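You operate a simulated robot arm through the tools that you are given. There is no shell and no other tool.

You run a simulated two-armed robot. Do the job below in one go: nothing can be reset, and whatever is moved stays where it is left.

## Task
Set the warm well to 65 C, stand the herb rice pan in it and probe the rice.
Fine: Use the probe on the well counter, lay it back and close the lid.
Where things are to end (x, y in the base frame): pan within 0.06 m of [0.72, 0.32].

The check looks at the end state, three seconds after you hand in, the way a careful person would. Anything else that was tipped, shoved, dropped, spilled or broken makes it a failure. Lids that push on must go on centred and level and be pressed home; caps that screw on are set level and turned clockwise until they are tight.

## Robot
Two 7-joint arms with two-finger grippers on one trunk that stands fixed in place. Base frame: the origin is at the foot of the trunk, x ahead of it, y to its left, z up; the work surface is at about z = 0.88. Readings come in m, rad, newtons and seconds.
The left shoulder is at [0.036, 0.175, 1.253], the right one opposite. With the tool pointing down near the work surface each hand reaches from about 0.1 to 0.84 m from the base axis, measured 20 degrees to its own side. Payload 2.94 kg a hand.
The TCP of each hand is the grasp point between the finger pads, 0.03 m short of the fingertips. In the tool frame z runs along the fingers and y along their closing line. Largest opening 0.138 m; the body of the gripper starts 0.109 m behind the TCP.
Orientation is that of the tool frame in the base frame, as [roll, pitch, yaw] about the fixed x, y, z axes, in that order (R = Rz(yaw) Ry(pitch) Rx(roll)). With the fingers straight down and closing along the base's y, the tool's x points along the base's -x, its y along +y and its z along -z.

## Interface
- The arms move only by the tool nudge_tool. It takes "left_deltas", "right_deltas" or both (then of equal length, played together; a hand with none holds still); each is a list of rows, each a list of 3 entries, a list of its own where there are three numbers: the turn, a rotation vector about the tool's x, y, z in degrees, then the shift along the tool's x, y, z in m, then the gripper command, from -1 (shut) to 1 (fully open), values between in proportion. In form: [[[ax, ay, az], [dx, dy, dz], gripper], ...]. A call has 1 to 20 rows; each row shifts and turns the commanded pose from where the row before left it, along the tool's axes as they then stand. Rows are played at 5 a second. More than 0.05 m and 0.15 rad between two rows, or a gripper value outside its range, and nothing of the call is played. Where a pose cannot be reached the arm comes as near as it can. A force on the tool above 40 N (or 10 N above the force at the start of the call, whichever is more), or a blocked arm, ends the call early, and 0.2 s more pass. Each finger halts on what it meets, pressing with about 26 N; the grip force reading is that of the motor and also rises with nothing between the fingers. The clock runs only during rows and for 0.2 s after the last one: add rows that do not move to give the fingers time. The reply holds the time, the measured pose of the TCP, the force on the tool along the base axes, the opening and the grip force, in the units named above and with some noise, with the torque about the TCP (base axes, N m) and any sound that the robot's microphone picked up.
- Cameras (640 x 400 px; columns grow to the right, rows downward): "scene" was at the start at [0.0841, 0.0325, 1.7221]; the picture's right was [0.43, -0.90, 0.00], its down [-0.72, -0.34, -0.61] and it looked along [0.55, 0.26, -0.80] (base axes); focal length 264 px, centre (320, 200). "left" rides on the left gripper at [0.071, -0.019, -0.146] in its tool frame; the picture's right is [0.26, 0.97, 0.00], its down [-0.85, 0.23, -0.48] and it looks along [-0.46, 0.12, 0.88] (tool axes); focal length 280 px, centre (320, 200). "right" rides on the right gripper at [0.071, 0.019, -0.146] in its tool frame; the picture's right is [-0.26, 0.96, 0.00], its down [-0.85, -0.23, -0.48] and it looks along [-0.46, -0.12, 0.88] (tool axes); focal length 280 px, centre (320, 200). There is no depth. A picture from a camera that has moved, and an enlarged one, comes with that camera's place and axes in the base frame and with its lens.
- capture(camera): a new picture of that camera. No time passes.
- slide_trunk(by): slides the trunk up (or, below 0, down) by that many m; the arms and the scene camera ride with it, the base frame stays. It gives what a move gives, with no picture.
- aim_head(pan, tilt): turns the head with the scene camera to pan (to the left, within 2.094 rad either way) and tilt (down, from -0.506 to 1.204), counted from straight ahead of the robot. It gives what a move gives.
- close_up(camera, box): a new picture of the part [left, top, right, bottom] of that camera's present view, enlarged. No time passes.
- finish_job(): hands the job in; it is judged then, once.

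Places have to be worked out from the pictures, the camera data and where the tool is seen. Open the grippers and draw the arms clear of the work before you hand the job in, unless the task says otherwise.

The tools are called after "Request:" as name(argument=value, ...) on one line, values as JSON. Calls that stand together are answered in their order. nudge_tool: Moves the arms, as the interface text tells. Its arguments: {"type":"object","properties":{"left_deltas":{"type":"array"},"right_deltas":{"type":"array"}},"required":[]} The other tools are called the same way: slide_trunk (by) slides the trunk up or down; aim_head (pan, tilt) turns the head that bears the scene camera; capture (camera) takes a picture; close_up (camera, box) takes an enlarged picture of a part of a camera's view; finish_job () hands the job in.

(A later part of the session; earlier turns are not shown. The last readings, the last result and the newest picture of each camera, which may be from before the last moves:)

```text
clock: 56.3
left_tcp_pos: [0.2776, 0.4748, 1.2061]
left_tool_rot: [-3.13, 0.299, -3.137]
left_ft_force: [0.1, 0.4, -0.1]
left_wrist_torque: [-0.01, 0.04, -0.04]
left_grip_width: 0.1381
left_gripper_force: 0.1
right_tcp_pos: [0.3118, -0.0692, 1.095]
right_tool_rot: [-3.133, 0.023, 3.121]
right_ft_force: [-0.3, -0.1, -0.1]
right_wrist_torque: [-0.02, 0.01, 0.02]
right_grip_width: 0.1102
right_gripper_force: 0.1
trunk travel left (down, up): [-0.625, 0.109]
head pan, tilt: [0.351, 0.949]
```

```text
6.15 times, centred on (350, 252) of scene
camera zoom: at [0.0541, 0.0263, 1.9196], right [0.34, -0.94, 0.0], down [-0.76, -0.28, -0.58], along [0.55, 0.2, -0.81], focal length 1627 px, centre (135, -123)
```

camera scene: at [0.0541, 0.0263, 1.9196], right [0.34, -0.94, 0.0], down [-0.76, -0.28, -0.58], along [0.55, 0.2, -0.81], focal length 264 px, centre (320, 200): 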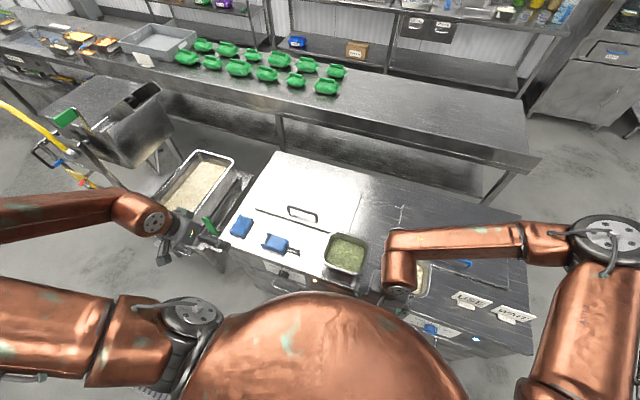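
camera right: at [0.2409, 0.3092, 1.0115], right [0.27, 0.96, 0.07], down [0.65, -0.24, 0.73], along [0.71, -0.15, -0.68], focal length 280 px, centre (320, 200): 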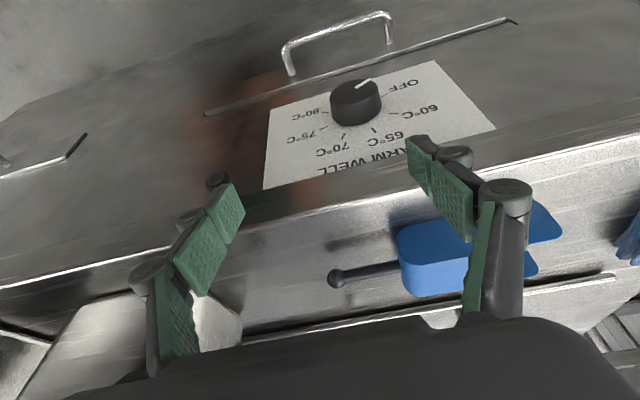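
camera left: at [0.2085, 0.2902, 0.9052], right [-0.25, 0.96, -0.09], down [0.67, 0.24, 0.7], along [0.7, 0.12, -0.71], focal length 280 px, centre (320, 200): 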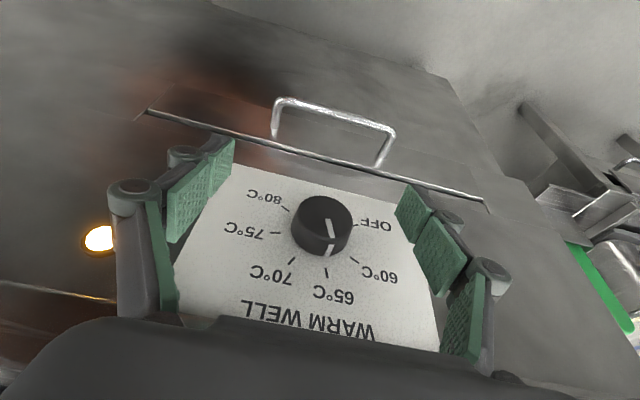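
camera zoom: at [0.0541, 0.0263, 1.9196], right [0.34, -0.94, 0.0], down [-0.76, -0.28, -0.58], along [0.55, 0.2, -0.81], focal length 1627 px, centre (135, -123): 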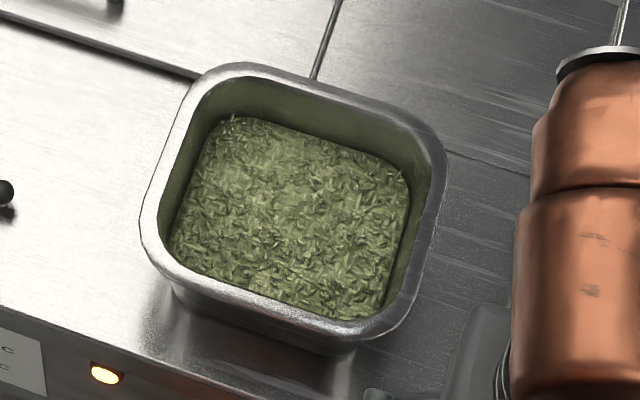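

Lid spans x≈0.60–0.86, y≈0.10–0.55, hinge at the back; its bar handle is at about x=0.637, y 0.26–0.395, z≈0.935. I set the left hand pointing straight down and turn it 90° so the fingers close along x, across the bar.

Request:
nudge_tool(left_deltas=[[[0, 5.7, 0], [0, 0, 0], 0.3], [[0, 5.7, 0], [0, 0, 0], 0.3], [[0, 5.7, 0], [0, 0, 0], 0.3], [[0, 0, 0], [-0.04, 0, 0], 0.3], [[0, 0, 0], [-0.04, 0, 0], 0.3], [[0, 0, 7.5], [0, 0, 0], 0.3], [[0, 0, 7.5], [0, 0, 0], 0.3], [[0, 0, 7.5], [0, 0, 0], 0.3], [[0, 0, 7.5], [0, 0, 0], 0.3], [[0, 0, 7.5], [0, 0, 0], 0.3], [[0, 0, 7.5], [0, 0, 0], 0.3], [[0, 0, 7.5], [0, 0, 0], 0.3], [[0, 0, 7.5], [0, 0, 0], 0.3], [[0, 0, 7.5], [0, 0, 0], 0.3], [[0, 0, 7.5], [0, 0, 0], 0.3], [[0, 0, 7.5], [0, 0, 0], 0.3], [[0, 0, 7.5], [0, 0, 0], 0.3], [[0, 0, 0], [0, 0, 0], 0.3]])

Request:
capture(camera="scene")

```text
clock: 60.1
left_tcp_pos: [0.2829, 0.2436, 1.1601]
left_tool_rot: [-3.141, -0.005, 1.94]
left_ft_force: [-0.4, -0.1, 0.1]
left_wrist_torque: [-0.05, -0.06, 0.0]
left_grip_width: 0.0898
left_gripper_force: 0.1
left hand out of reach, approached as far as the arm can: row 7, 8, 9, 10, 11, 12, 13, 14, 15, 16, 17
right_tcp_pos: [0.3088, -0.0672, 1.0963]
right_tool_rot: [-3.131, 0.027, 3.121]
right_ft_force: [-0.2, 0.5, 1.0]
right_wrist_torque: [-0.05, -0.03, 0.01]
right_grip_width: 0.1102
right_gripper_force: 0.0
trunk travel left (down, up): [-0.625, 0.109]
head pan, tilt: [0.351, 0.949]
```

```text
taken
camera scene: at [0.0477, 0.0283, 1.9199], right [0.34, -0.94, 0.0], down [-0.76, -0.28, -0.58], along [0.55, 0.2, -0.81], focal length 264 px, centre (320, 200)
```

scene: 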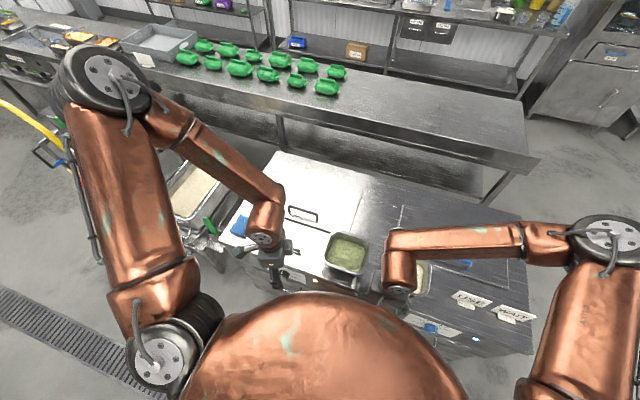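

The +90° turn hits a wrist limit and the hand drifted (still in free space). I rotate back and will try the other direction from a roomier place.

Request:
nudge_tool(left_deltas=[[[0, 0, -7.5], [0, 0, 0], 0.3], [[0, 0, -7.5], [0, 0, 0], 0.3], [[0, 0, -7.5], [0, 0, 0], 0.3], [[0, 0, -7.5], [0, 0, 0], 0.3], [[0, 0, -7.5], [0, 0, 0], 0.3], [[0, 0, -7.5], [0, 0, 0], 0.3], [[0, 0, -7.5], [0, 0, 0], 0.3], [[0, 0, -7.5], [0, 0, 0], 0.3], [[0, 0, -7.5], [0, 0, 0], 0.3], [[0, 0, 0], [0, 0.04, 0], 0.3], [[0, 0, 0], [0, 0.04, 0], 0.3], [[0, 0, 0], [0, 0, 0], 0.3]])

Request:
capture(camera="scene")

```text
clock: 62.7
left_tcp_pos: [0.29, 0.3196, 1.1608]
left_tool_rot: [3.137, -0.011, 3.113]
left_ft_force: [0.9, -0.4, 0.4]
left_wrist_torque: [0.01, 0.0, 0.0]
left_grip_width: 0.0897
left_gripper_force: 0.0
right_tcp_pos: [0.3119, -0.0706, 1.095]
right_tool_rot: [-3.133, 0.021, 3.123]
right_ft_force: [-0.1, -0.7, -0.5]
right_wrist_torque: [-0.02, 0.05, 0.01]
right_grip_width: 0.1105
right_gripper_force: 0.0
trunk travel left (down, up): [-0.625, 0.109]
head pan, tilt: [0.351, 0.949]
```

```text
taken
camera scene: at [0.0539, 0.0233, 1.9197], right [0.34, -0.94, 0.0], down [-0.76, -0.28, -0.58], along [0.55, 0.2, -0.81], focal length 264 px, centre (320, 200)
```

scene: 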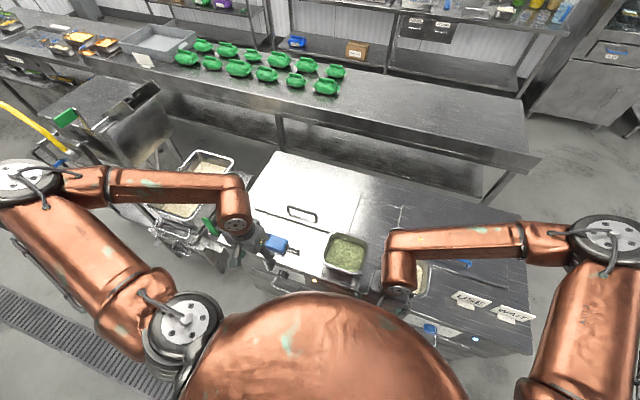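

Back to neutral yaw. I move forward above the lid at z≈1.16 and then turn the other way (−90° about the tool axis).

Request:
nudge_tool(left_deltas=[[[0, 0, 0], [-0.04, 0, 0], 0.3], [[0, 0, 0], [-0.04, 0, 0], 0.3], [[0, 0, 0], [-0.04, 0, 0], 0.3], [[0, 0, 0], [-0.04, 0, 0], 0.3], [[0, 0, 0], [-0.04, 0, 0], 0.3], [[0, 0, 0], [-0.04, 0, 0], 0.3], [[0, 0, 0], [-0.04, 0, 0], 0.3], [[0, 0, -7.5], [0, 0, 0], 0.3], [[0, 0, -7.5], [0, 0, 0], 0.3], [[0, 0, -7.5], [0, 0, 0], 0.3], [[0, 0, -7.5], [0, 0, 0], 0.3], [[0, 0, -7.5], [0, 0, 0], 0.3], [[0, 0, -7.5], [0, 0, 0], 0.3], [[0, 0, 0], [0, 0, 0], 0.3]])

Request:
capture(camera="scene")

```text
clock: 65.7
left_tcp_pos: [0.5686, 0.3124, 1.1568]
left_tool_rot: [3.134, -0.005, -2.382]
left_ft_force: [0.4, -0.8, 1.0]
left_wrist_torque: [0.0, 0.01, 0.02]
left_grip_width: 0.0897
left_gripper_force: 0.1
right_tcp_pos: [0.3112, -0.069, 1.0956]
right_tool_rot: [-3.134, 0.021, 3.122]
right_ft_force: [0.4, 0.4, -0.1]
right_wrist_torque: [0.01, -0.01, -0.02]
right_grip_width: 0.1104
right_gripper_force: 0.1
trunk travel left (down, up): [-0.625, 0.109]
head pan, tilt: [0.351, 0.949]
```

```text
taken
camera scene: at [0.0527, 0.0255, 1.9197], right [0.34, -0.94, 0.0], down [-0.76, -0.28, -0.58], along [0.55, 0.2, -0.81], focal length 264 px, centre (320, 200)
```

scene: 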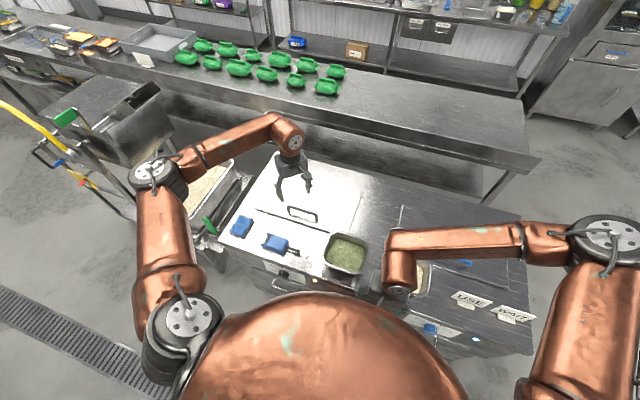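

45° went fine; I finish the turn to yaw −90°.

Request:
nudge_tool(left_deltas=[[[0, 0, -7.75], [0, 0, 0], 0.3], [[0, 0, -7.75], [0, 0, 0], 0.3], [[0, 0, -7.75], [0, 0, 0], 0.3], [[0, 0, -7.75], [0, 0, 0], 0.3], [[0, 0, -7.75], [0, 0, 0], 0.3], [[0, 0, -7.75], [0, 0, 0], 0.3], [[0, 0, 0], [0, 0, 0], 0.3]])

Request:
capture(camera="left")

Request:
capture(camera="scene")

```text
clock: 67.3
left_tcp_pos: [0.5676, 0.3129, 1.1581]
left_tool_rot: [3.132, 0.006, -1.569]
left_ft_force: [1.1, -0.2, -0.5]
left_wrist_torque: [-0.03, 0.01, 0.0]
left_grip_width: 0.0896
left_gripper_force: 0.1
right_tcp_pos: [0.3108, -0.0689, 1.096]
right_tool_rot: [-3.134, 0.023, 3.122]
right_ft_force: [0.1, 0.8, 0.2]
right_wrist_torque: [0.0, -0.01, 0.0]
right_grip_width: 0.1104
right_gripper_force: 0.1
trunk travel left (down, up): [-0.625, 0.109]
head pan, tilt: [0.351, 0.949]
```

```text
taken
camera left: at [0.59, 0.2423, 1.3035], right [-0.96, -0.26, 0.01], down [-0.23, 0.85, 0.48], along [-0.13, 0.46, -0.88], focal length 280 px, centre (320, 200)
```

left: 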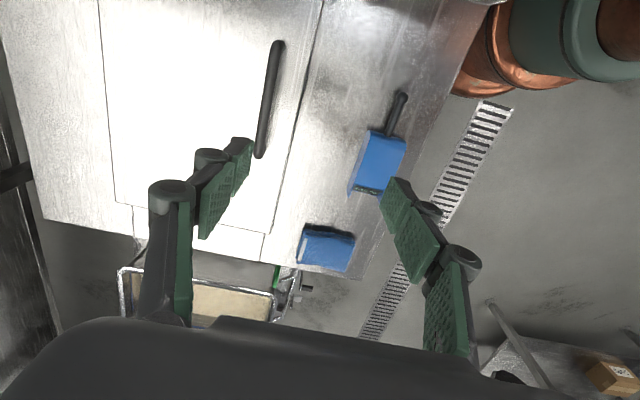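

```text
taken
camera scene: at [0.0525, 0.0254, 1.9197], right [0.34, -0.94, 0.0], down [-0.76, -0.28, -0.58], along [0.55, 0.2, -0.81], focal length 264 px, centre (320, 200)
```

scene: 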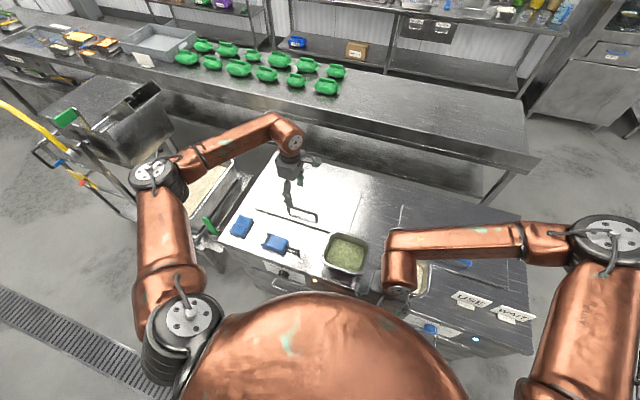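

The fingers now close along x; the bar re-measures at x≈0.637, y 0.25–0.385, z≈0.94. I move above its middle and descend to just over it.

Request:
nudge_tool(left_deltas=[[[0, 0, 0], [-0.0018, -0.0172, 0.04], 0.3], [[0, 0, 0], [-0.0018, -0.0172, 0.04], 0.3], [[0, 0, 0], [-0.0018, -0.0172, 0.04], 0.3], [[0, 0, 0], [-0.0018, -0.0172, 0.04], 0.3], [[0, 0, 0], [0, 0, 0], 0.3]])

Request:
capture(camera="left")

Request:
close_up(camera="scene", box=[230, 110, 370, 260])

```text
clock: 68.5
left_tcp_pos: [0.6351, 0.3208, 0.9974]
left_tool_rot: [3.132, 0.005, -1.573]
left_ft_force: [-0.1, -0.2, -0.2]
left_wrist_torque: [0.01, -0.01, -0.02]
left_grip_width: 0.0895
left_gripper_force: 0.0
right_tcp_pos: [0.3105, -0.0688, 1.0954]
right_tool_rot: [-3.133, 0.024, 3.123]
right_ft_force: [-1.3, 0.0, 0.6]
right_wrist_torque: [0.02, 0.01, -0.03]
right_grip_width: 0.1104
right_gripper_force: 0.1
trunk travel left (down, up): [-0.625, 0.109]
head pan, tilt: [0.351, 0.949]
```

```text
taken
camera left: at [0.656, 0.2488, 1.1429], right [-0.97, -0.26, 0.01], down [-0.22, 0.85, 0.48], along [-0.13, 0.46, -0.88], focal length 280 px, centre (320, 200)
```

left: 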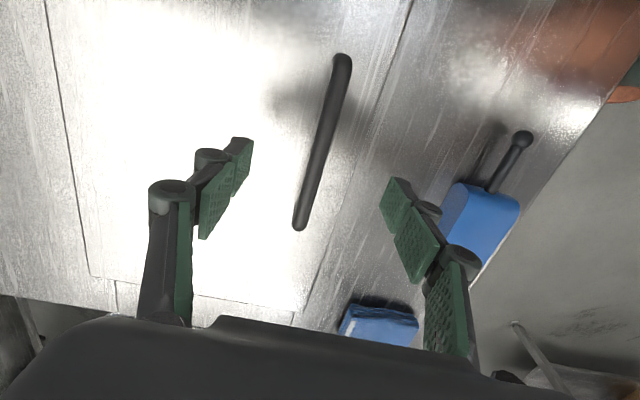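

```text
2.67 times, centred on (300, 185) of scene
camera zoom: at [0.051, 0.0255, 1.9198], right [0.34, -0.94, 0.0], down [-0.76, -0.28, -0.58], along [0.55, 0.2, -0.81], focal length 705 px, centre (373, 240)
```

zoom: 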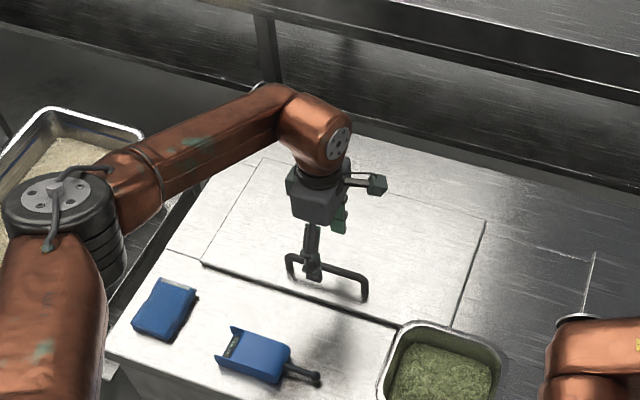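

The bar is between the fingers, slightly beyond their tips. I lower 0.058 m and close on it.

Request:
nudge_tool(left_deltas=[[[0, 0, 0], [0, -0.002, 0.029], 0.3], [[0, 0, 0], [0, -0.001, 0.029], 0.3], [[0, 0, 0], [0, 0, 0], 0.3], [[0, 0, 0], [0, 0, 0], -1], [[0, 0, 0], [0, 0, 0], -1], [[0, 0, 0], [0, 0, 0], -1], [[0, 0, 0], [0, 0, 0], -1], [[0, 0, 0], [0, 0, 0], -1], [[0, 0, 0], [0, 0, 0], -1]])

Request:
capture(camera="left")

```text
clock: 70.5
left_tcp_pos: [0.6348, 0.3219, 0.9378]
left_tool_rot: [3.13, 0.004, -1.572]
left_ft_force: [-13.8, -1.8, -2.4]
left_wrist_torque: [-0.03, 0.1, 0.08]
left_grip_width: 0.0126
left_gripper_force: 39.3
right_tcp_pos: [0.3098, -0.0694, 1.0964]
right_tool_rot: [-3.132, 0.023, 3.121]
right_ft_force: [0.2, -0.8, 0.0]
right_wrist_torque: [-0.06, 0.01, 0.01]
right_grip_width: 0.1101
right_gripper_force: 0.1
trunk travel left (down, up): [-0.625, 0.109]
head pan, tilt: [0.351, 0.949]
```

```text
taken
camera left: at [0.6569, 0.2498, 1.0836], right [-0.97, -0.26, 0.01], down [-0.22, 0.85, 0.48], along [-0.13, 0.46, -0.88], focal length 280 px, centre (320, 200)
```

left: 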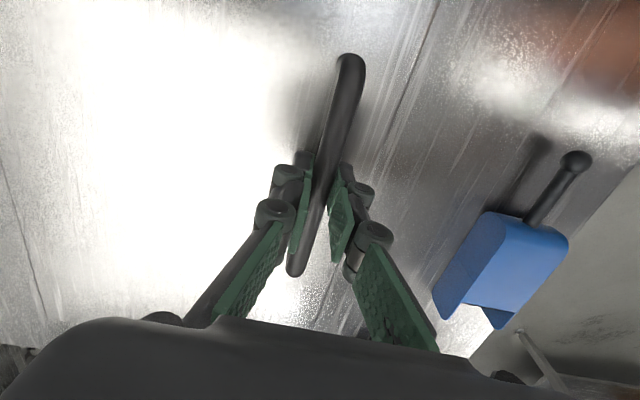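

The bar is held (width 0.0126). I lift it along the arc about the back hinge (radius ≈0.23 m), first 10°, to check that the lid is hinged as assumed.

Request:
nudge_tool(left_deltas=[[[0, 0, 0], [0, -0.0057, -0.0196], -1], [[0, 0, 0], [0, -0.0071, -0.019], -1], [[0, 0, 0], [0, 0, 0], -1]])

Request:
close_up(camera="scene", box=[230, 110, 390, 270])

```text
clock: 71.3
left_tcp_pos: [0.6466, 0.3199, 0.98]
left_tool_rot: [3.127, 0.005, -1.572]
left_ft_force: [-32.4, -2.1, 4.8]
left_wrist_torque: [-0.42, 0.32, 0.07]
left_grip_width: 0.0127
left_gripper_force: 39.2
right_tcp_pos: [0.3081, -0.07, 1.0974]
right_tool_rot: [-3.133, 0.027, 3.121]
right_ft_force: [0.5, 0.2, -0.3]
right_wrist_torque: [0.01, 0.02, -0.01]
right_grip_width: 0.1103
right_gripper_force: 0.1
trunk travel left (down, up): [-0.625, 0.109]
head pan, tilt: [0.351, 0.949]
```

```text
2.50 times, centred on (310, 190) of scene
camera zoom: at [0.0465, 0.0249, 1.92], right [0.34, -0.94, 0.0], down [-0.76, -0.28, -0.58], along [0.55, 0.2, -0.81], focal length 661 px, centre (345, 225)
```

zoom: 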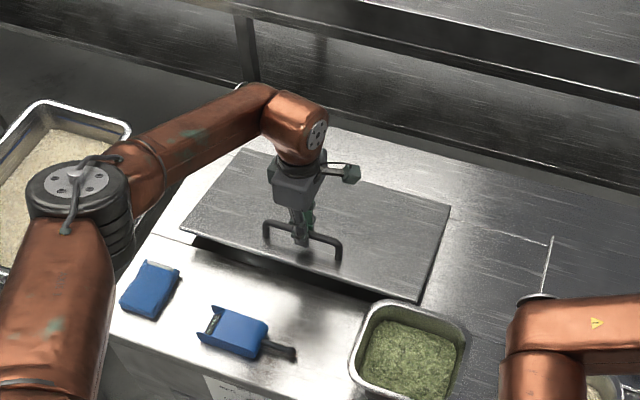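

The lid opens on its back hinge. The −32 N in x says my arc goes slightly too far forward, so I pull back 2 mm and continue to about 20°.

Request:
nudge_tool(left_deltas=[[[0, 0, 0], [0, 0.002, 0], -1], [[0, 0, 0], [0, -0.0085, -0.0184], -1], [[0, 0, 0], [0, -0.01, -0.0174], -1], [[0, 0, 0], [0, 0, 0], -1]])

```text
clock: 72.3
left_tcp_pos: [0.6657, 0.3218, 1.0169]
left_tool_rot: [3.132, 0.004, -1.57]
left_ft_force: [-26.8, 0.9, 10.9]
left_wrist_torque: [0.2, 0.26, 0.05]
left_grip_width: 0.0127
left_gripper_force: 39.2
right_tcp_pos: [0.3074, -0.0695, 1.0964]
right_tool_rot: [-3.132, 0.027, 3.123]
right_ft_force: [0.4, -0.6, -0.6]
right_wrist_torque: [-0.02, 0.04, 0.03]
right_grip_width: 0.1103
right_gripper_force: 0.0
trunk travel left (down, up): [-0.625, 0.109]
head pan, tilt: [0.351, 0.949]
```

Around 20° now. I keep following the arc with a small backward correction each time.

Request:
nudge_tool(left_deltas=[[[0, 0, 0], [0, 0.0012, 0], -1], [[0, 0, 0], [0, -0.0108, -0.0168], -1], [[0, 0, 0], [0, -0.0115, -0.016], -1], [[0, 0, 0], [0, 0, 0], -1]])

```text
clock: 73.3
left_tcp_pos: [0.6896, 0.3207, 1.0492]
left_tool_rot: [3.133, 0.006, -1.574]
left_ft_force: [-19.2, 4.0, 10.8]
left_wrist_torque: [0.88, 0.2, 0.05]
left_grip_width: 0.013
left_gripper_force: 39.3
right_tcp_pos: [0.3087, -0.0693, 1.096]
right_tool_rot: [-3.134, 0.026, 3.121]
right_ft_force: [-0.3, -0.2, -0.8]
right_wrist_torque: [-0.02, 0.02, -0.01]
right_grip_width: 0.1104
right_gripper_force: 0.0
trunk travel left (down, up): [-0.625, 0.109]
head pan, tilt: [0.351, 0.949]
```

At about 32° now. From here I also tilt the hand forward about the bar (so it stays within reach), 15° in place, letting the bar turn in the pads.

Request:
nudge_tool(left_deltas=[[[5, 0, 0], [0, 0.0005, 0], -1], [[5, 0, 0], [0, 0.0005, 0], -1], [[5, 0, 0], [0, 0, 0], -1], [[0, 0, 0], [0, 0, 0], -1]])

Request:
capture(camera="scene")

```text
clock: 74.3
left_tcp_pos: [0.6861, 0.32, 1.0474]
left_tool_rot: [-2.888, 0.004, -1.571]
left_ft_force: [-18.9, 1.8, 6.2]
left_wrist_torque: [0.16, 0.22, 0.08]
left_grip_width: 0.0125
left_gripper_force: 39.1
right_tcp_pos: [0.3087, -0.0688, 1.0958]
right_tool_rot: [-3.133, 0.026, 3.123]
right_ft_force: [-0.1, -1.3, -0.1]
right_wrist_torque: [0.02, 0.02, 0.0]
right_grip_width: 0.1105
right_gripper_force: 0.1
trunk travel left (down, up): [-0.625, 0.109]
head pan, tilt: [0.351, 0.949]
```

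```text
taken
camera scene: at [0.0485, 0.0254, 1.9198], right [0.34, -0.94, 0.0], down [-0.76, -0.28, -0.58], along [0.55, 0.2, -0.81], focal length 264 px, centre (320, 200)
```

scene: 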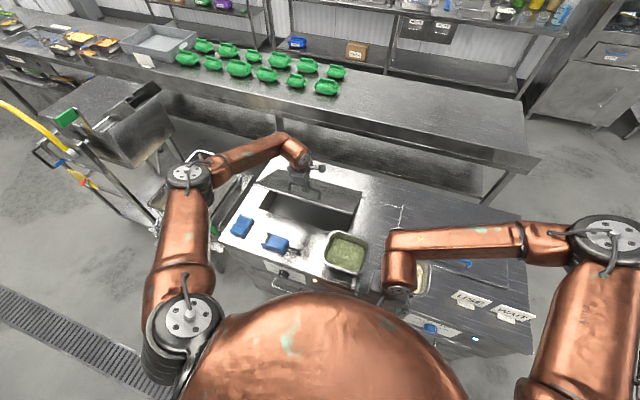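

The lid is at ~33° and the well shows below it. I continue the arc with the tilted hand.

Request:
nudge_tool(left_deltas=[[[0, 0, 0], [0, -0.016, -0.0109], -1], [[0, 0, 0], [0, -0.0172, -0.0095], -1], [[5, 0, 0], [0, 0, 0], -1], [[5, 0, 0], [0, 0, 0], -1], [[0, 0, 0], [0, 0, 0], -1]])

```text
clock: 75.5
left_tcp_pos: [0.7165, 0.3197, 1.0732]
left_tool_rot: [-2.713, 0.002, -1.573]
left_ft_force: [-4.2, 2.7, -1.4]
left_wrist_torque: [-0.19, 0.03, 0.02]
left_grip_width: 0.0127
left_gripper_force: 39.6
right_tcp_pos: [0.311, -0.0685, 1.0954]
right_tool_rot: [-3.132, 0.024, 3.124]
right_ft_force: [-0.7, -0.2, 1.0]
right_wrist_torque: [0.01, 0.02, 0.0]
right_grip_width: 0.1104
right_gripper_force: 0.1
trunk travel left (down, up): [-0.625, 0.109]
head pan, tilt: [0.351, 0.949]
```

Forces are small; a circle fit now gives the hinge at x=0.859, z=0.893 and the lid at about 40°. I continue along that arc, tilting the hand further.

Request:
nudge_tool(left_deltas=[[[0, 0, 0], [0, -0.0194, -0.0048], -1], [[0, 0, 0], [0, -0.0198, -0.0031], -1], [[5, 0, 0], [0, 0, 0], -1], [[5, 0, 0], [0, 0, 0], -1], [[0, 0, 0], [0, 0, 0], -1]])

```text
clock: 76.7
left_tcp_pos: [0.7501, 0.3199, 1.0969]
left_tool_rot: [-2.541, 0.002, -1.572]
left_ft_force: [-2.4, 2.3, -3.5]
left_wrist_torque: [-0.4, 0.05, -0.12]
left_grip_width: 0.0129
left_gripper_force: 40.1
right_tcp_pos: [0.311, -0.0692, 1.0954]
right_tool_rot: [-3.132, 0.023, 3.123]
right_ft_force: [-0.4, 0.3, 0.1]
right_wrist_torque: [0.0, 0.03, -0.01]
right_grip_width: 0.1104
right_gripper_force: 0.0
trunk travel left (down, up): [-0.625, 0.109]
head pan, tilt: [0.351, 0.949]
```

At ~50°, forces near zero. Three more arc steps.

Request:
nudge_tool(left_deltas=[[[0, 0, 0], [0, -0.0199, 0.0021], -1], [[0, 0, 0], [0, -0.0197, 0.0039], -1], [[0, 0, 0], [0, -0.0193, 0.0055], -1], [[0, 0, 0], [0, 0, 0], -1]])

Request:
capture(camera="scene")

```text
clock: 77.7
left_tcp_pos: [0.8042, 0.3194, 1.1195]
left_tool_rot: [-2.542, 0.004, -1.572]
left_ft_force: [-2.0, -0.2, -16.5]
left_wrist_torque: [0.43, 0.11, 0.5]
left_grip_width: 0.0127
left_gripper_force: 39.7
right_tcp_pos: [0.3121, -0.0683, 1.0954]
right_tool_rot: [-3.132, 0.023, 3.123]
right_ft_force: [-0.8, -0.6, 0.0]
right_wrist_torque: [0.0, 0.02, 0.03]
right_grip_width: 0.1105
right_gripper_force: 0.1
trunk travel left (down, up): [-0.625, 0.109]
head pan, tilt: [0.351, 0.949]
```

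```text
taken
camera scene: at [0.0548, 0.0263, 1.9195], right [0.34, -0.94, 0.0], down [-0.76, -0.28, -0.58], along [0.55, 0.2, -0.81], focal length 264 px, centre (320, 200)
```

scene: 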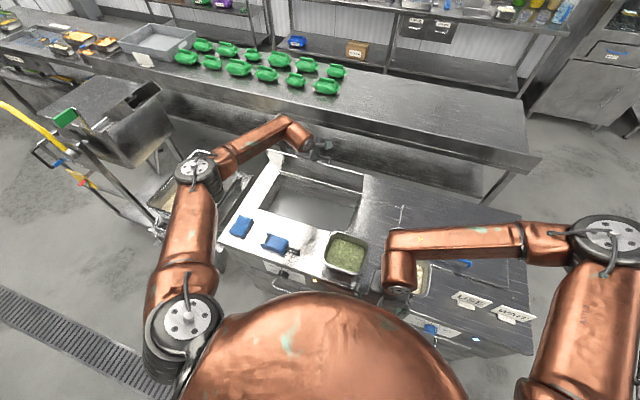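

About 64° open; z force −16 N so I lower the path a touch and go on three more steps.

Request:
nudge_tool(left_deltas=[[[0, 0, 0], [0, -0.0183, 0.0083], -1], [[0, 0, 0], [0, -0.0184, 0.0089], -1], [[0, 0, 0], [0, 0, 0], -1]])

Request:
capture(camera="left")

```text
clock: 78.3
left_tcp_pos: [0.8229, 0.3198, 1.1224]
left_tool_rot: [-2.572, 0.004, -1.569]
left_ft_force: [-28.7, 3.6, 21.5]
left_wrist_torque: [-0.28, 4.75, -0.32]
left_grip_width: 0.0125
left_gripper_force: 38.8
right_tcp_pos: [0.3081, -0.0692, 1.0972]
right_tool_rot: [-3.134, 0.028, 3.124]
right_ft_force: [0.4, 0.0, 0.4]
right_wrist_torque: [-0.02, 0.02, 0.0]
right_grip_width: 0.1103
right_gripper_force: 0.1
trunk travel left (down, up): [-0.625, 0.109]
head pan, tilt: [0.351, 0.949]
stopped in row 2 (left hand): the force on the tool passed its limit at 44 N (the readings are from after the stop); the commanded pose is now the measured one
```

```text
taken
camera left: at [0.7608, 0.2493, 1.2551], right [-0.81, -0.26, -0.52], down [-0.45, 0.85, 0.28], along [0.37, 0.46, -0.81], focal length 280 px, centre (320, 200)
```

left: 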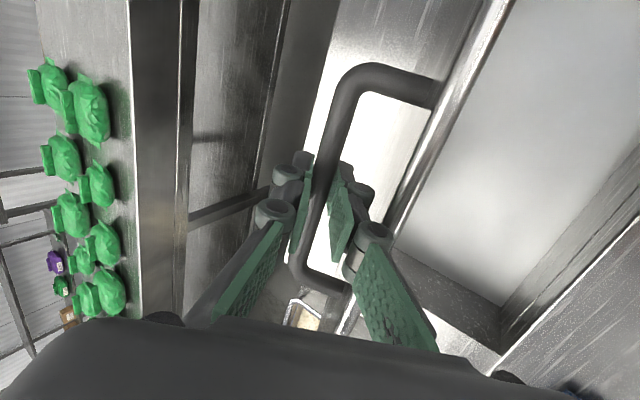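

The readings (44 N, 4.7 N m about y) and the picture show the front finger's knuckle touching the lid edge at about 70°. I take back hand tilt in place to free it, holding the lid there.

Request:
nudge_tool(left_deltas=[[[-5, 0, 0], [0, 0, 0], -1], [[-5, 0, 0], [0, 0, 0], -1], [[-4, 0, 0], [0, 0, 0], -1], [[0, 0, 0], [0, 0, 0], -1]])

Request:
capture(camera="left")

Request:
capture(camera="scene")

```text
clock: 79.3
left_tcp_pos: [0.8278, 0.3203, 1.1223]
left_tool_rot: [-2.807, 0.003, -1.571]
left_ft_force: [1.8, 8.0, 22.9]
left_wrist_torque: [0.69, -0.15, 0.27]
left_grip_width: 0.0125
left_gripper_force: 39.4
right_tcp_pos: [0.3086, -0.0692, 1.0962]
right_tool_rot: [-3.133, 0.025, 3.121]
right_ft_force: [-0.2, -0.4, 0.2]
right_wrist_torque: [-0.03, 0.0, 0.01]
right_grip_width: 0.1104
right_gripper_force: 0.0
trunk travel left (down, up): [-0.625, 0.109]
head pan, tilt: [0.351, 0.949]
```

```text
taken
camera left: at [0.7981, 0.2491, 1.2659], right [-0.91, -0.26, -0.32], down [-0.37, 0.85, 0.38], along [0.17, 0.46, -0.87], focal length 280 px, centre (320, 200)
```

left: 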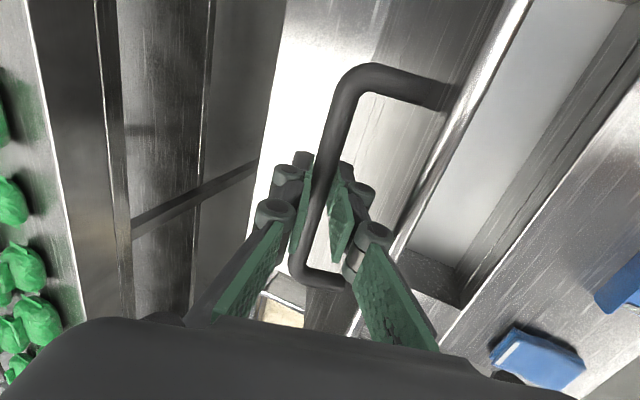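

```text
taken
camera scene: at [0.0488, 0.026, 1.9199], right [0.34, -0.94, 0.0], down [-0.76, -0.28, -0.58], along [0.55, 0.2, -0.81], focal length 264 px, centre (320, 200)
```

scene: 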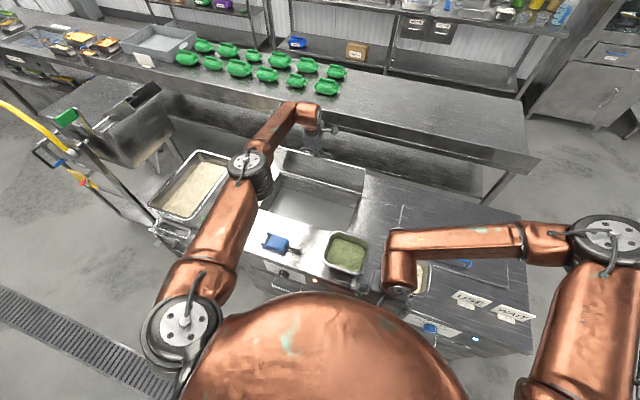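

The lid is held at about 71° and the left arm is near its reach. I bring the right hand forward, pitch it to point forward, and will push the underside of the lid past vertical with it.

Request:
nudge_tool(right_deltas=[[[0, 0, 0], [-0.032, 0.028, -0.005], -1], [[0, 0, 0], [-0.032, 0.028, -0.005], -1], [[0, 0, 0], [-0.032, 0.028, -0.005], -1], [[0, 0, 0], [-0.032, 0.028, -0.005], -1], [[0, 0, 0], [-0.032, 0.028, -0.005], -1], [[0, 0, 0], [-0.032, 0.028, -0.005], -1], [[0, -8.3, 0], [0, 0, 0], -1], [[0, -8.3, 0], [0, 0, 0], -1], [[0, -8.3, 0], [0, 0, 0], -1], [[0, -8.3, 0], [0, 0, 0], -1], [[0, -8.3, 0], [0, 0, 0], -1], [[0, -8.3, 0], [0, 0, 0], -1], [[0, -8.3, 0], [0, 0, 0], -1], [[0, -8.3, 0], [0, 0, 0], -1], [[0, -8.3, 0], [0, 0, 0], -1], [[0, 0, 0], [0, 0, 0], -1]])

Request:
capture(camera="scene")

Request:
capture(camera="right")

```text
clock: 82.7
left_tcp_pos: [0.8261, 0.3193, 1.1199]
left_tool_rot: [-2.81, 0.003, -1.572]
left_ft_force: [-5.2, 7.9, 15.3]
left_wrist_torque: [-0.13, 0.06, 0.04]
left_grip_width: 0.0128
left_gripper_force: 39.5
right_tcp_pos: [0.5041, 0.0959, 1.1295]
right_tool_rot: [-3.107, 1.332, -3.125]
right_ft_force: [-0.5, -0.3, 1.2]
right_wrist_torque: [0.0, 0.01, -0.02]
right_grip_width: 0.0001
right_gripper_force: 25.9
trunk travel left (down, up): [-0.625, 0.109]
head pan, tilt: [0.351, 0.949]
```

```text
taken
camera scene: at [0.0494, 0.0264, 1.9198], right [0.34, -0.94, 0.0], down [-0.76, -0.28, -0.58], along [0.55, 0.2, -0.81], focal length 264 px, centre (320, 200)
```

scene: 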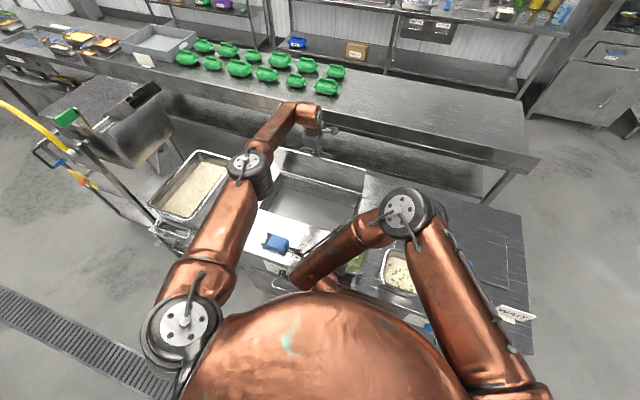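

```text
taken
camera right: at [0.3456, 0.1174, 1.0939], right [0.08, 0.97, 0.25], down [-0.27, -0.22, 0.94], along [0.96, -0.14, 0.24], focal length 280 px, centre (320, 200)
```

right: 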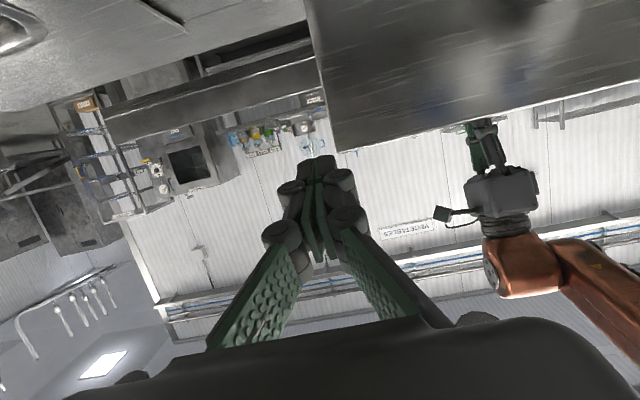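

The right hand now points forward below the raised lid's edge. I move it left to y≈0.19 and forward to just short of the lid's underside.

Request:
nudge_tool(right_deltas=[[[0, 0, 0], [-0.0034, 0.0188, 0.0395], -1], [[0, 0, 0], [-0.0034, 0.0188, 0.0395], -1], [[0, 0, 0], [-0.0034, 0.0188, 0.0395], -1], [[0, 0, 0], [-0.0034, 0.0188, 0.0395], -1], [[0, 0, 0], [-0.0034, 0.0188, 0.0395], -1], [[0, 0, 0], [0, 0, 0], -1]])

Request:
capture(camera="scene")

Request:
capture(camera="right")

```text
clock: 84.1
left_tcp_pos: [0.8266, 0.3208, 1.1205]
left_tool_rot: [-2.809, 0.003, -1.57]
left_ft_force: [-3.9, 5.2, 13.8]
left_wrist_torque: [0.02, 0.02, 0.05]
left_grip_width: 0.0125
left_gripper_force: 39.4
right_tcp_pos: [0.7007, 0.1872, 1.0978]
right_tool_rot: [-3.099, 1.33, -3.118]
right_ft_force: [-0.2, -0.5, -0.1]
right_wrist_torque: [-0.03, -0.04, -0.01]
right_grip_width: 0.0
right_gripper_force: 26.1
trunk travel left (down, up): [-0.625, 0.109]
head pan, tilt: [0.351, 0.949]
```

```text
taken
camera scene: at [0.0498, 0.0268, 1.9198], right [0.34, -0.94, 0.0], down [-0.76, -0.28, -0.58], along [0.55, 0.2, -0.81], focal length 264 px, centre (320, 200)
```

scene: 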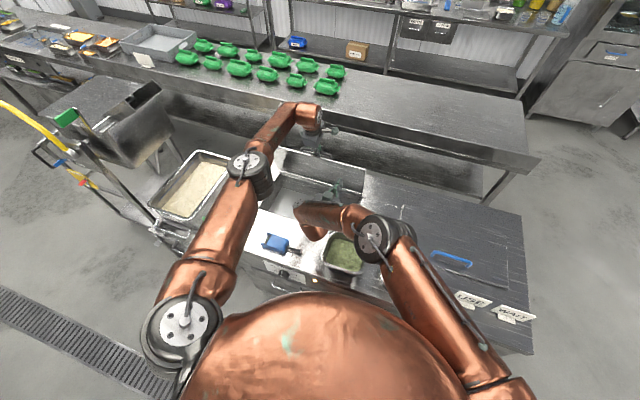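

```text
taken
camera right: at [0.5429, 0.2082, 1.0623], right [0.08, 0.97, 0.24], down [-0.26, -0.22, 0.94], along [0.96, -0.14, 0.24], focal length 280 px, centre (320, 200)
```

right: 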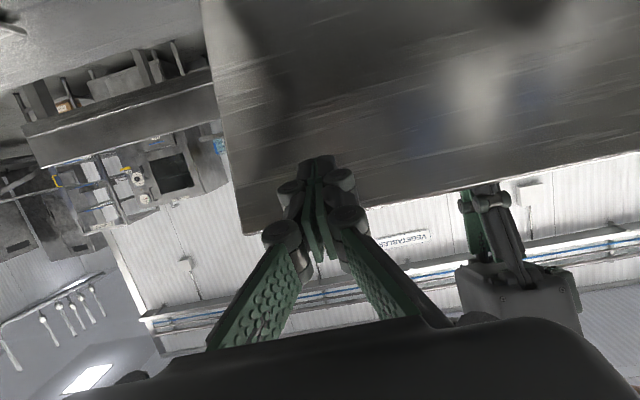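

The fingertips are just in front of the lid's underside, near its free edge at the right. I advance in small steps until contact shows in the force.

Request:
nudge_tool(right_deltas=[[[0, 0, 0], [-0.0047, 0, 0.0194], -1], [[0, 0, 0], [-0.0047, 0, 0.0194], -1], [[0, 0, 0], [0, 0, 0], -1]])

Request:
capture(camera="right")

```text
clock: 84.9
left_tcp_pos: [0.8284, 0.3208, 1.1198]
left_tool_rot: [-2.808, 0.002, -1.571]
left_ft_force: [-4.2, 5.9, 12.8]
left_wrist_torque: [-0.09, -0.02, 0.03]
left_grip_width: 0.0125
left_gripper_force: 39.4
right_tcp_pos: [0.7415, 0.186, 1.0975]
right_tool_rot: [-3.1, 1.329, -3.12]
right_ft_force: [0.7, 0.2, 0.2]
right_wrist_torque: [-0.01, 0.0, -0.01]
right_grip_width: 0.0001
right_gripper_force: 25.9
trunk travel left (down, up): [-0.625, 0.109]
head pan, tilt: [0.351, 0.949]
```

```text
taken
camera right: at [0.5829, 0.2068, 1.0622], right [0.08, 0.97, 0.24], down [-0.26, -0.22, 0.94], along [0.96, -0.14, 0.24], focal length 280 px, centre (320, 200)
```

right: 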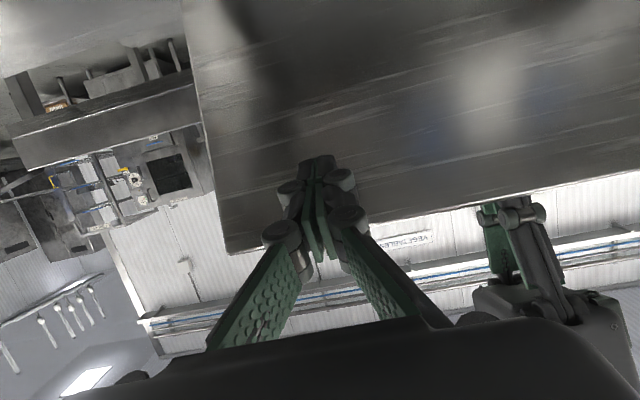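

No contact yet. I advance 0.02 m more.

Request:
nudge_tool(right_deltas=[[[0, 0, 0], [-0.0024, 0, 0.0097], -1], [[0, 0, 0], [-0.0024, 0, 0.0097], -1], [[0, 0, 0], [0, 0, 0], -1]])

```text
clock: 85.8
left_tcp_pos: [0.8291, 0.3205, 1.119]
left_tool_rot: [-2.805, 0.004, -1.57]
left_ft_force: [-2.3, -1.1, 3.5]
left_wrist_torque: [-0.18, 0.12, -0.07]
left_grip_width: 0.0125
left_gripper_force: 39.5
right_tcp_pos: [0.7582, 0.1866, 1.0913]
right_tool_rot: [-3.108, 1.317, -3.124]
right_ft_force: [-0.2, 0.0, 0.0]
right_wrist_torque: [-0.01, -0.07, 0.04]
right_grip_width: 0.0
right_gripper_force: 28.3
trunk travel left (down, up): [-0.625, 0.109]
head pan, tilt: [0.351, 0.949]
stopped in row 3 (right hand): the force on the tool passed its limit at 41 N (the readings are from after the stop); the commanded pose is now the measured one
```

Contact made with the lid at TCP x=0.758 and the left hand unloaded. I now open the left fingers just enough to free the bar and draw the left hand out along its own axis, while the right hand holds the lid.

Request:
nudge_tool(left_deltas=[[[0, 0, 0], [0, 0, 0], -0.63], [[0, 0, 0], [0, 0, 0], -0.63], [[0, 0, 0], [0, 0, 0], -0.63], [[0, 0, 0], [0, 0, -0.015], -0.63], [[0, 0, 0], [0, 0, -0.015], -0.63], [[0, 0, 0], [0, 0, -0.02], -0.63], [[0, 0, 0], [0, 0, 0], -0.63]])

Request:
capture(camera="left")

Request:
capture(camera="scene")

```text
clock: 87.4
left_tcp_pos: [0.8137, 0.3191, 1.1659]
left_tool_rot: [-2.803, 0.004, -1.571]
left_ft_force: [0.5, 0.6, 0.4]
left_wrist_torque: [0.02, -0.03, 0.0]
left_grip_width: 0.0253
left_gripper_force: 0.0
right_tcp_pos: [0.7593, 0.1874, 1.0927]
right_tool_rot: [-3.107, 1.318, -3.123]
right_ft_force: [-3.1, 1.2, 0.6]
right_wrist_torque: [0.01, 0.0, 0.04]
right_grip_width: 0.0001
right_gripper_force: 28.2
trunk travel left (down, up): [-0.625, 0.109]
head pan, tilt: [0.351, 0.949]
```

```text
taken
camera left: at [0.7841, 0.2484, 1.3105], right [-0.91, -0.26, -0.32], down [-0.38, 0.85, 0.38], along [0.17, 0.46, -0.87], focal length 280 px, centre (320, 200)
```

left: 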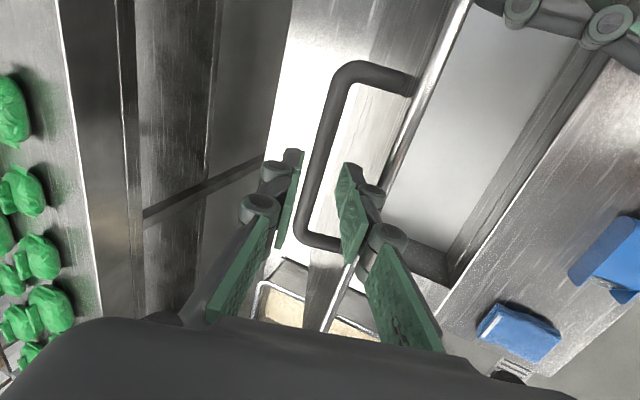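

```text
taken
camera scene: at [0.0524, 0.0265, 1.9197], right [0.34, -0.94, 0.0], down [-0.76, -0.28, -0.58], along [0.55, 0.2, -0.81], focal length 264 px, centre (320, 200)
```

scene: 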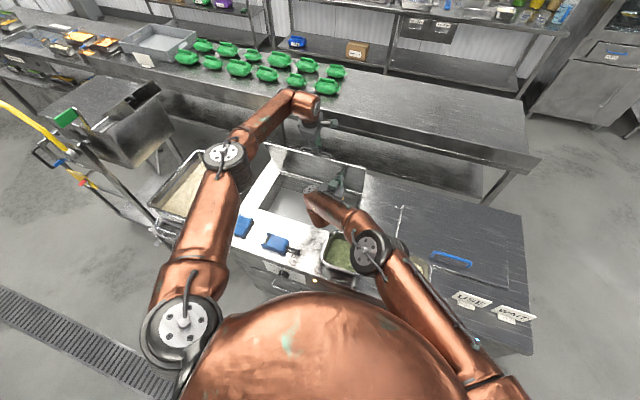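

The lid rests on the right fingertips (3 N). I withdraw the left hand further up, then push the lid on with the right hand.

Request:
nudge_tool(left_deltas=[[[0, 0, 0], [0, 0, -0.03], -0.63], [[0, 0, 0], [0, 0, -0.03], -0.63], [[0, 0, 0], [0, 0.04, 0], -0.63], [[0, 0, 0], [0, 0.04, 0], -0.63], [[0, 0, 0], [0, 0.04, 0], -0.63], [[0, 0, 0], [0, 0, 0], -0.63]])

Request:
nudge_tool(right_deltas=[[[0, 0, 0], [-0.0027, 0, 0.0147], -1], [[0, 0, 0], [-0.0027, 0, 0.0147], -1], [[0, 0, 0], [0, 0, 0], -1]])

Request:
capture(camera="right")

```text
clock: 88.8
left_tcp_pos: [0.6819, 0.3182, 1.1823]
left_tool_rot: [-2.805, 0.004, -1.571]
left_ft_force: [0.1, 0.1, 0.4]
left_wrist_torque: [0.03, -0.01, -0.02]
left_grip_width: 0.0255
left_gripper_force: 0.0
right_tcp_pos: [0.7594, 0.1868, 1.0917]
right_tool_rot: [-3.108, 1.317, -3.124]
right_ft_force: [-1.5, -0.4, -0.4]
right_wrist_torque: [0.0, 0.01, 0.01]
right_grip_width: 0.0
right_gripper_force: 28.5
trunk travel left (down, up): [-0.625, 0.109]
head pan, tilt: [0.351, 0.949]
```

```text
clock: 89.6
left_tcp_pos: [0.6802, 0.3178, 1.1831]
left_tool_rot: [-2.805, 0.003, -1.572]
left_ft_force: [1.3, 0.1, -0.8]
left_wrist_torque: [0.0, 0.02, 0.01]
left_grip_width: 0.0255
left_gripper_force: 0.0
right_tcp_pos: [0.773, 0.1868, 1.0905]
right_tool_rot: [-3.106, 1.321, -3.123]
right_ft_force: [-4.2, 1.7, 0.6]
right_wrist_torque: [-0.03, -0.02, 0.08]
right_grip_width: 0.006
right_gripper_force: 28.5
right hand out of reach, approached as far as the arm can: row 2
trunk travel left (down, up): [-0.625, 0.109]
head pan, tilt: [0.351, 0.949]
```

```text
taken
camera right: at [0.6146, 0.208, 1.0573], right [0.08, 0.97, 0.24], down [-0.25, -0.22, 0.94], along [0.96, -0.14, 0.23], focal length 280 px, centre (320, 200)
```

right: 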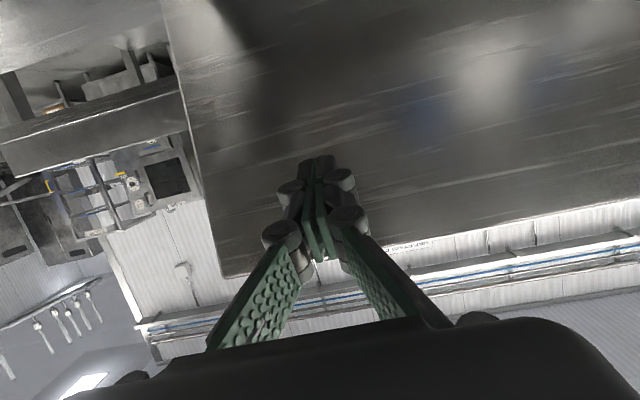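

The right arm hits a reach limit pushing there, with the lid at about 74°. I ease its pitch and shift it right toward its own side, then try pushing again.

Request:
nudge_tool(right_deltas=[[[0, 5, 0], [0, -0.015, 0.001], -1], [[0, 5, 0], [0, -0.015, 0.001], -1], [[0, 5, 0], [0, -0.01, 0.001], -1], [[0, 0, 0], [-0.007, 0, 0.0133], -1], [[0, 0, 0], [-0.007, 0, 0.0133], -1], [[0, 0, 0], [0, 0, 0], -1]])

Request:
capture(camera="scene")

```text
clock: 91.0
left_tcp_pos: [0.682, 0.3194, 1.1831]
left_tool_rot: [-2.803, 0.004, -1.571]
left_ft_force: [-0.7, 0.2, -0.8]
left_wrist_torque: [-0.01, 0.02, 0.0]
left_grip_width: 0.0255
left_gripper_force: 0.0
right_tcp_pos: [0.8058, 0.1448, 1.0887]
right_tool_rot: [-3.125, 1.056, 3.141]
right_ft_force: [-2.5, 1.0, 0.2]
right_wrist_torque: [-0.02, -0.01, 0.05]
right_grip_width: 0.0
right_gripper_force: 28.4
trunk travel left (down, up): [-0.625, 0.109]
head pan, tilt: [0.351, 0.949]
```

```text
taken
camera scene: at [0.0524, 0.0267, 1.9197], right [0.34, -0.94, 0.0], down [-0.76, -0.28, -0.58], along [0.55, 0.2, -0.81], focal length 264 px, centre (320, 200)
```

scene: 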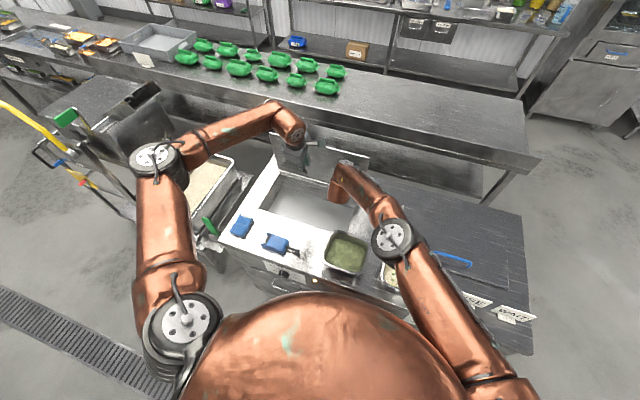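

Lid is at about 81° now. I keep pushing forward slowly, 0.01 m a row.

Request:
nudge_tool(right_deltas=[[[0, 0, 0], [-0.005, 0, 0.0087], -1], [[0, 0, 0], [-0.005, 0, 0.0087], -1], [[0, 0, 0], [-0.005, 0, 0.0087], -1], [[0, 0, 0], [0, 0, 0], -1]])

Request:
capture(camera="right")

Request:
close_up(camera="scene", box=[240, 110, 420, 230])

```text
clock: 92.0
left_tcp_pos: [0.6796, 0.3188, 1.1829]
left_tool_rot: [-2.806, 0.005, -1.572]
left_ft_force: [0.1, -0.5, 0.6]
left_wrist_torque: [0.0, 0.01, -0.04]
left_grip_width: 0.0256
left_gripper_force: 0.1
right_tcp_pos: [0.8161, 0.1481, 1.0896]
right_tool_rot: [-3.124, 1.058, -3.141]
right_ft_force: [-3.8, 0.5, -0.6]
right_wrist_torque: [-0.01, -0.02, 0.05]
right_grip_width: 0.0
right_gripper_force: 28.8
right hand out of reach, approached as far as the arm can: row 2, 3
trunk travel left (down, up): [-0.625, 0.109]
head pan, tilt: [0.351, 0.949]
```

```text
taken
camera right: at [0.654, 0.1681, 1.098], right [0.14, 0.96, 0.22], down [0.0, -0.22, 0.97], along [0.99, -0.14, -0.03], focal length 280 px, centre (320, 200)
```

right: 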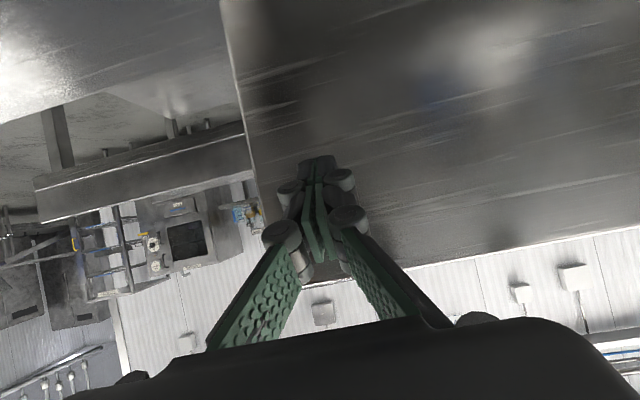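

```text
3.33 times, centred on (330, 170) of scene
camera zoom: at [0.0522, 0.0269, 1.9197], right [0.34, -0.94, 0.0], down [-0.76, -0.28, -0.58], along [0.55, 0.2, -0.81], focal length 881 px, centre (287, 300)
```

zoom: 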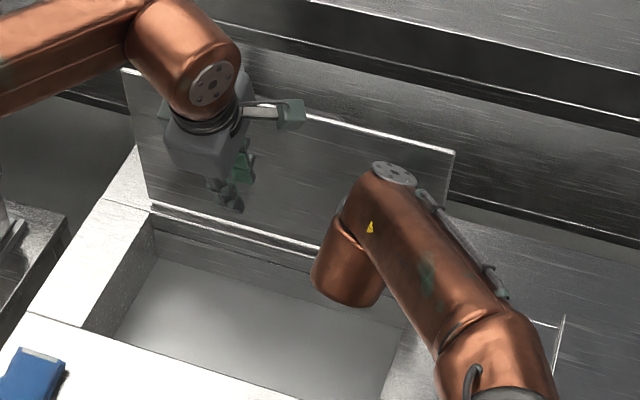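

The right arm can't go further (lid ≈84°). The left arm reaches better there, so I pitch the left hand forward, close its fingers and bring it to the lid's underside at y≈0.32 while the right one holds.

Request:
nudge_tool(left_deltas=[[[7.5, 0, 0], [0, 0, 0], -1], [[7.5, 0, 0], [0, 0, 0], -1], [[7.5, 0, 0], [0, 0, 0], -1], [[7.5, 0, 0], [0, 0, 0], -1], [[7.5, 0, 0], [0, 0, 0], -1], [[7.5, 0, 0], [0, 0, 0], -1], [[0, 0, 0], [0, 0, 0], -1]])

Request:
capture(camera="scene")

```text
clock: 93.6
left_tcp_pos: [0.6803, 0.319, 1.1835]
left_tool_rot: [-2.019, 0.003, -1.571]
left_ft_force: [1.1, 0.3, -0.8]
left_wrist_torque: [0.0, 0.0, 0.01]
left_grip_width: 0.0002
left_gripper_force: 25.5
right_tcp_pos: [0.8153, 0.1459, 1.0887]
right_tool_rot: [-3.126, 1.056, 3.139]
right_ft_force: [-0.4, 0.1, -0.4]
right_wrist_torque: [-0.01, -0.03, 0.0]
right_grip_width: 0.0001
right_gripper_force: 28.2
trunk travel left (down, up): [-0.625, 0.109]
head pan, tilt: [0.351, 0.949]
```

```text
taken
camera scene: at [0.0531, 0.0262, 1.9197], right [0.34, -0.94, 0.0], down [-0.76, -0.28, -0.58], along [0.55, 0.2, -0.81], focal length 264 px, centre (320, 200)
```

scene: 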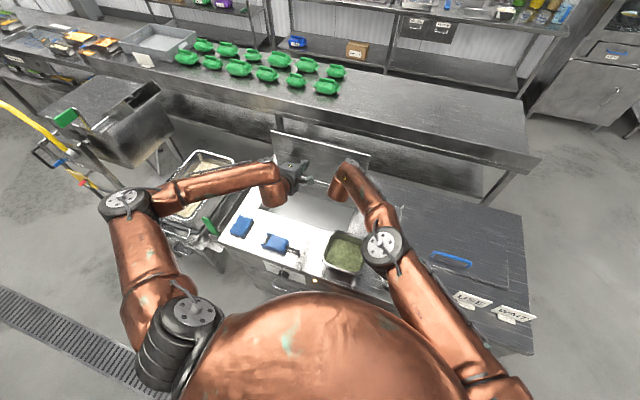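

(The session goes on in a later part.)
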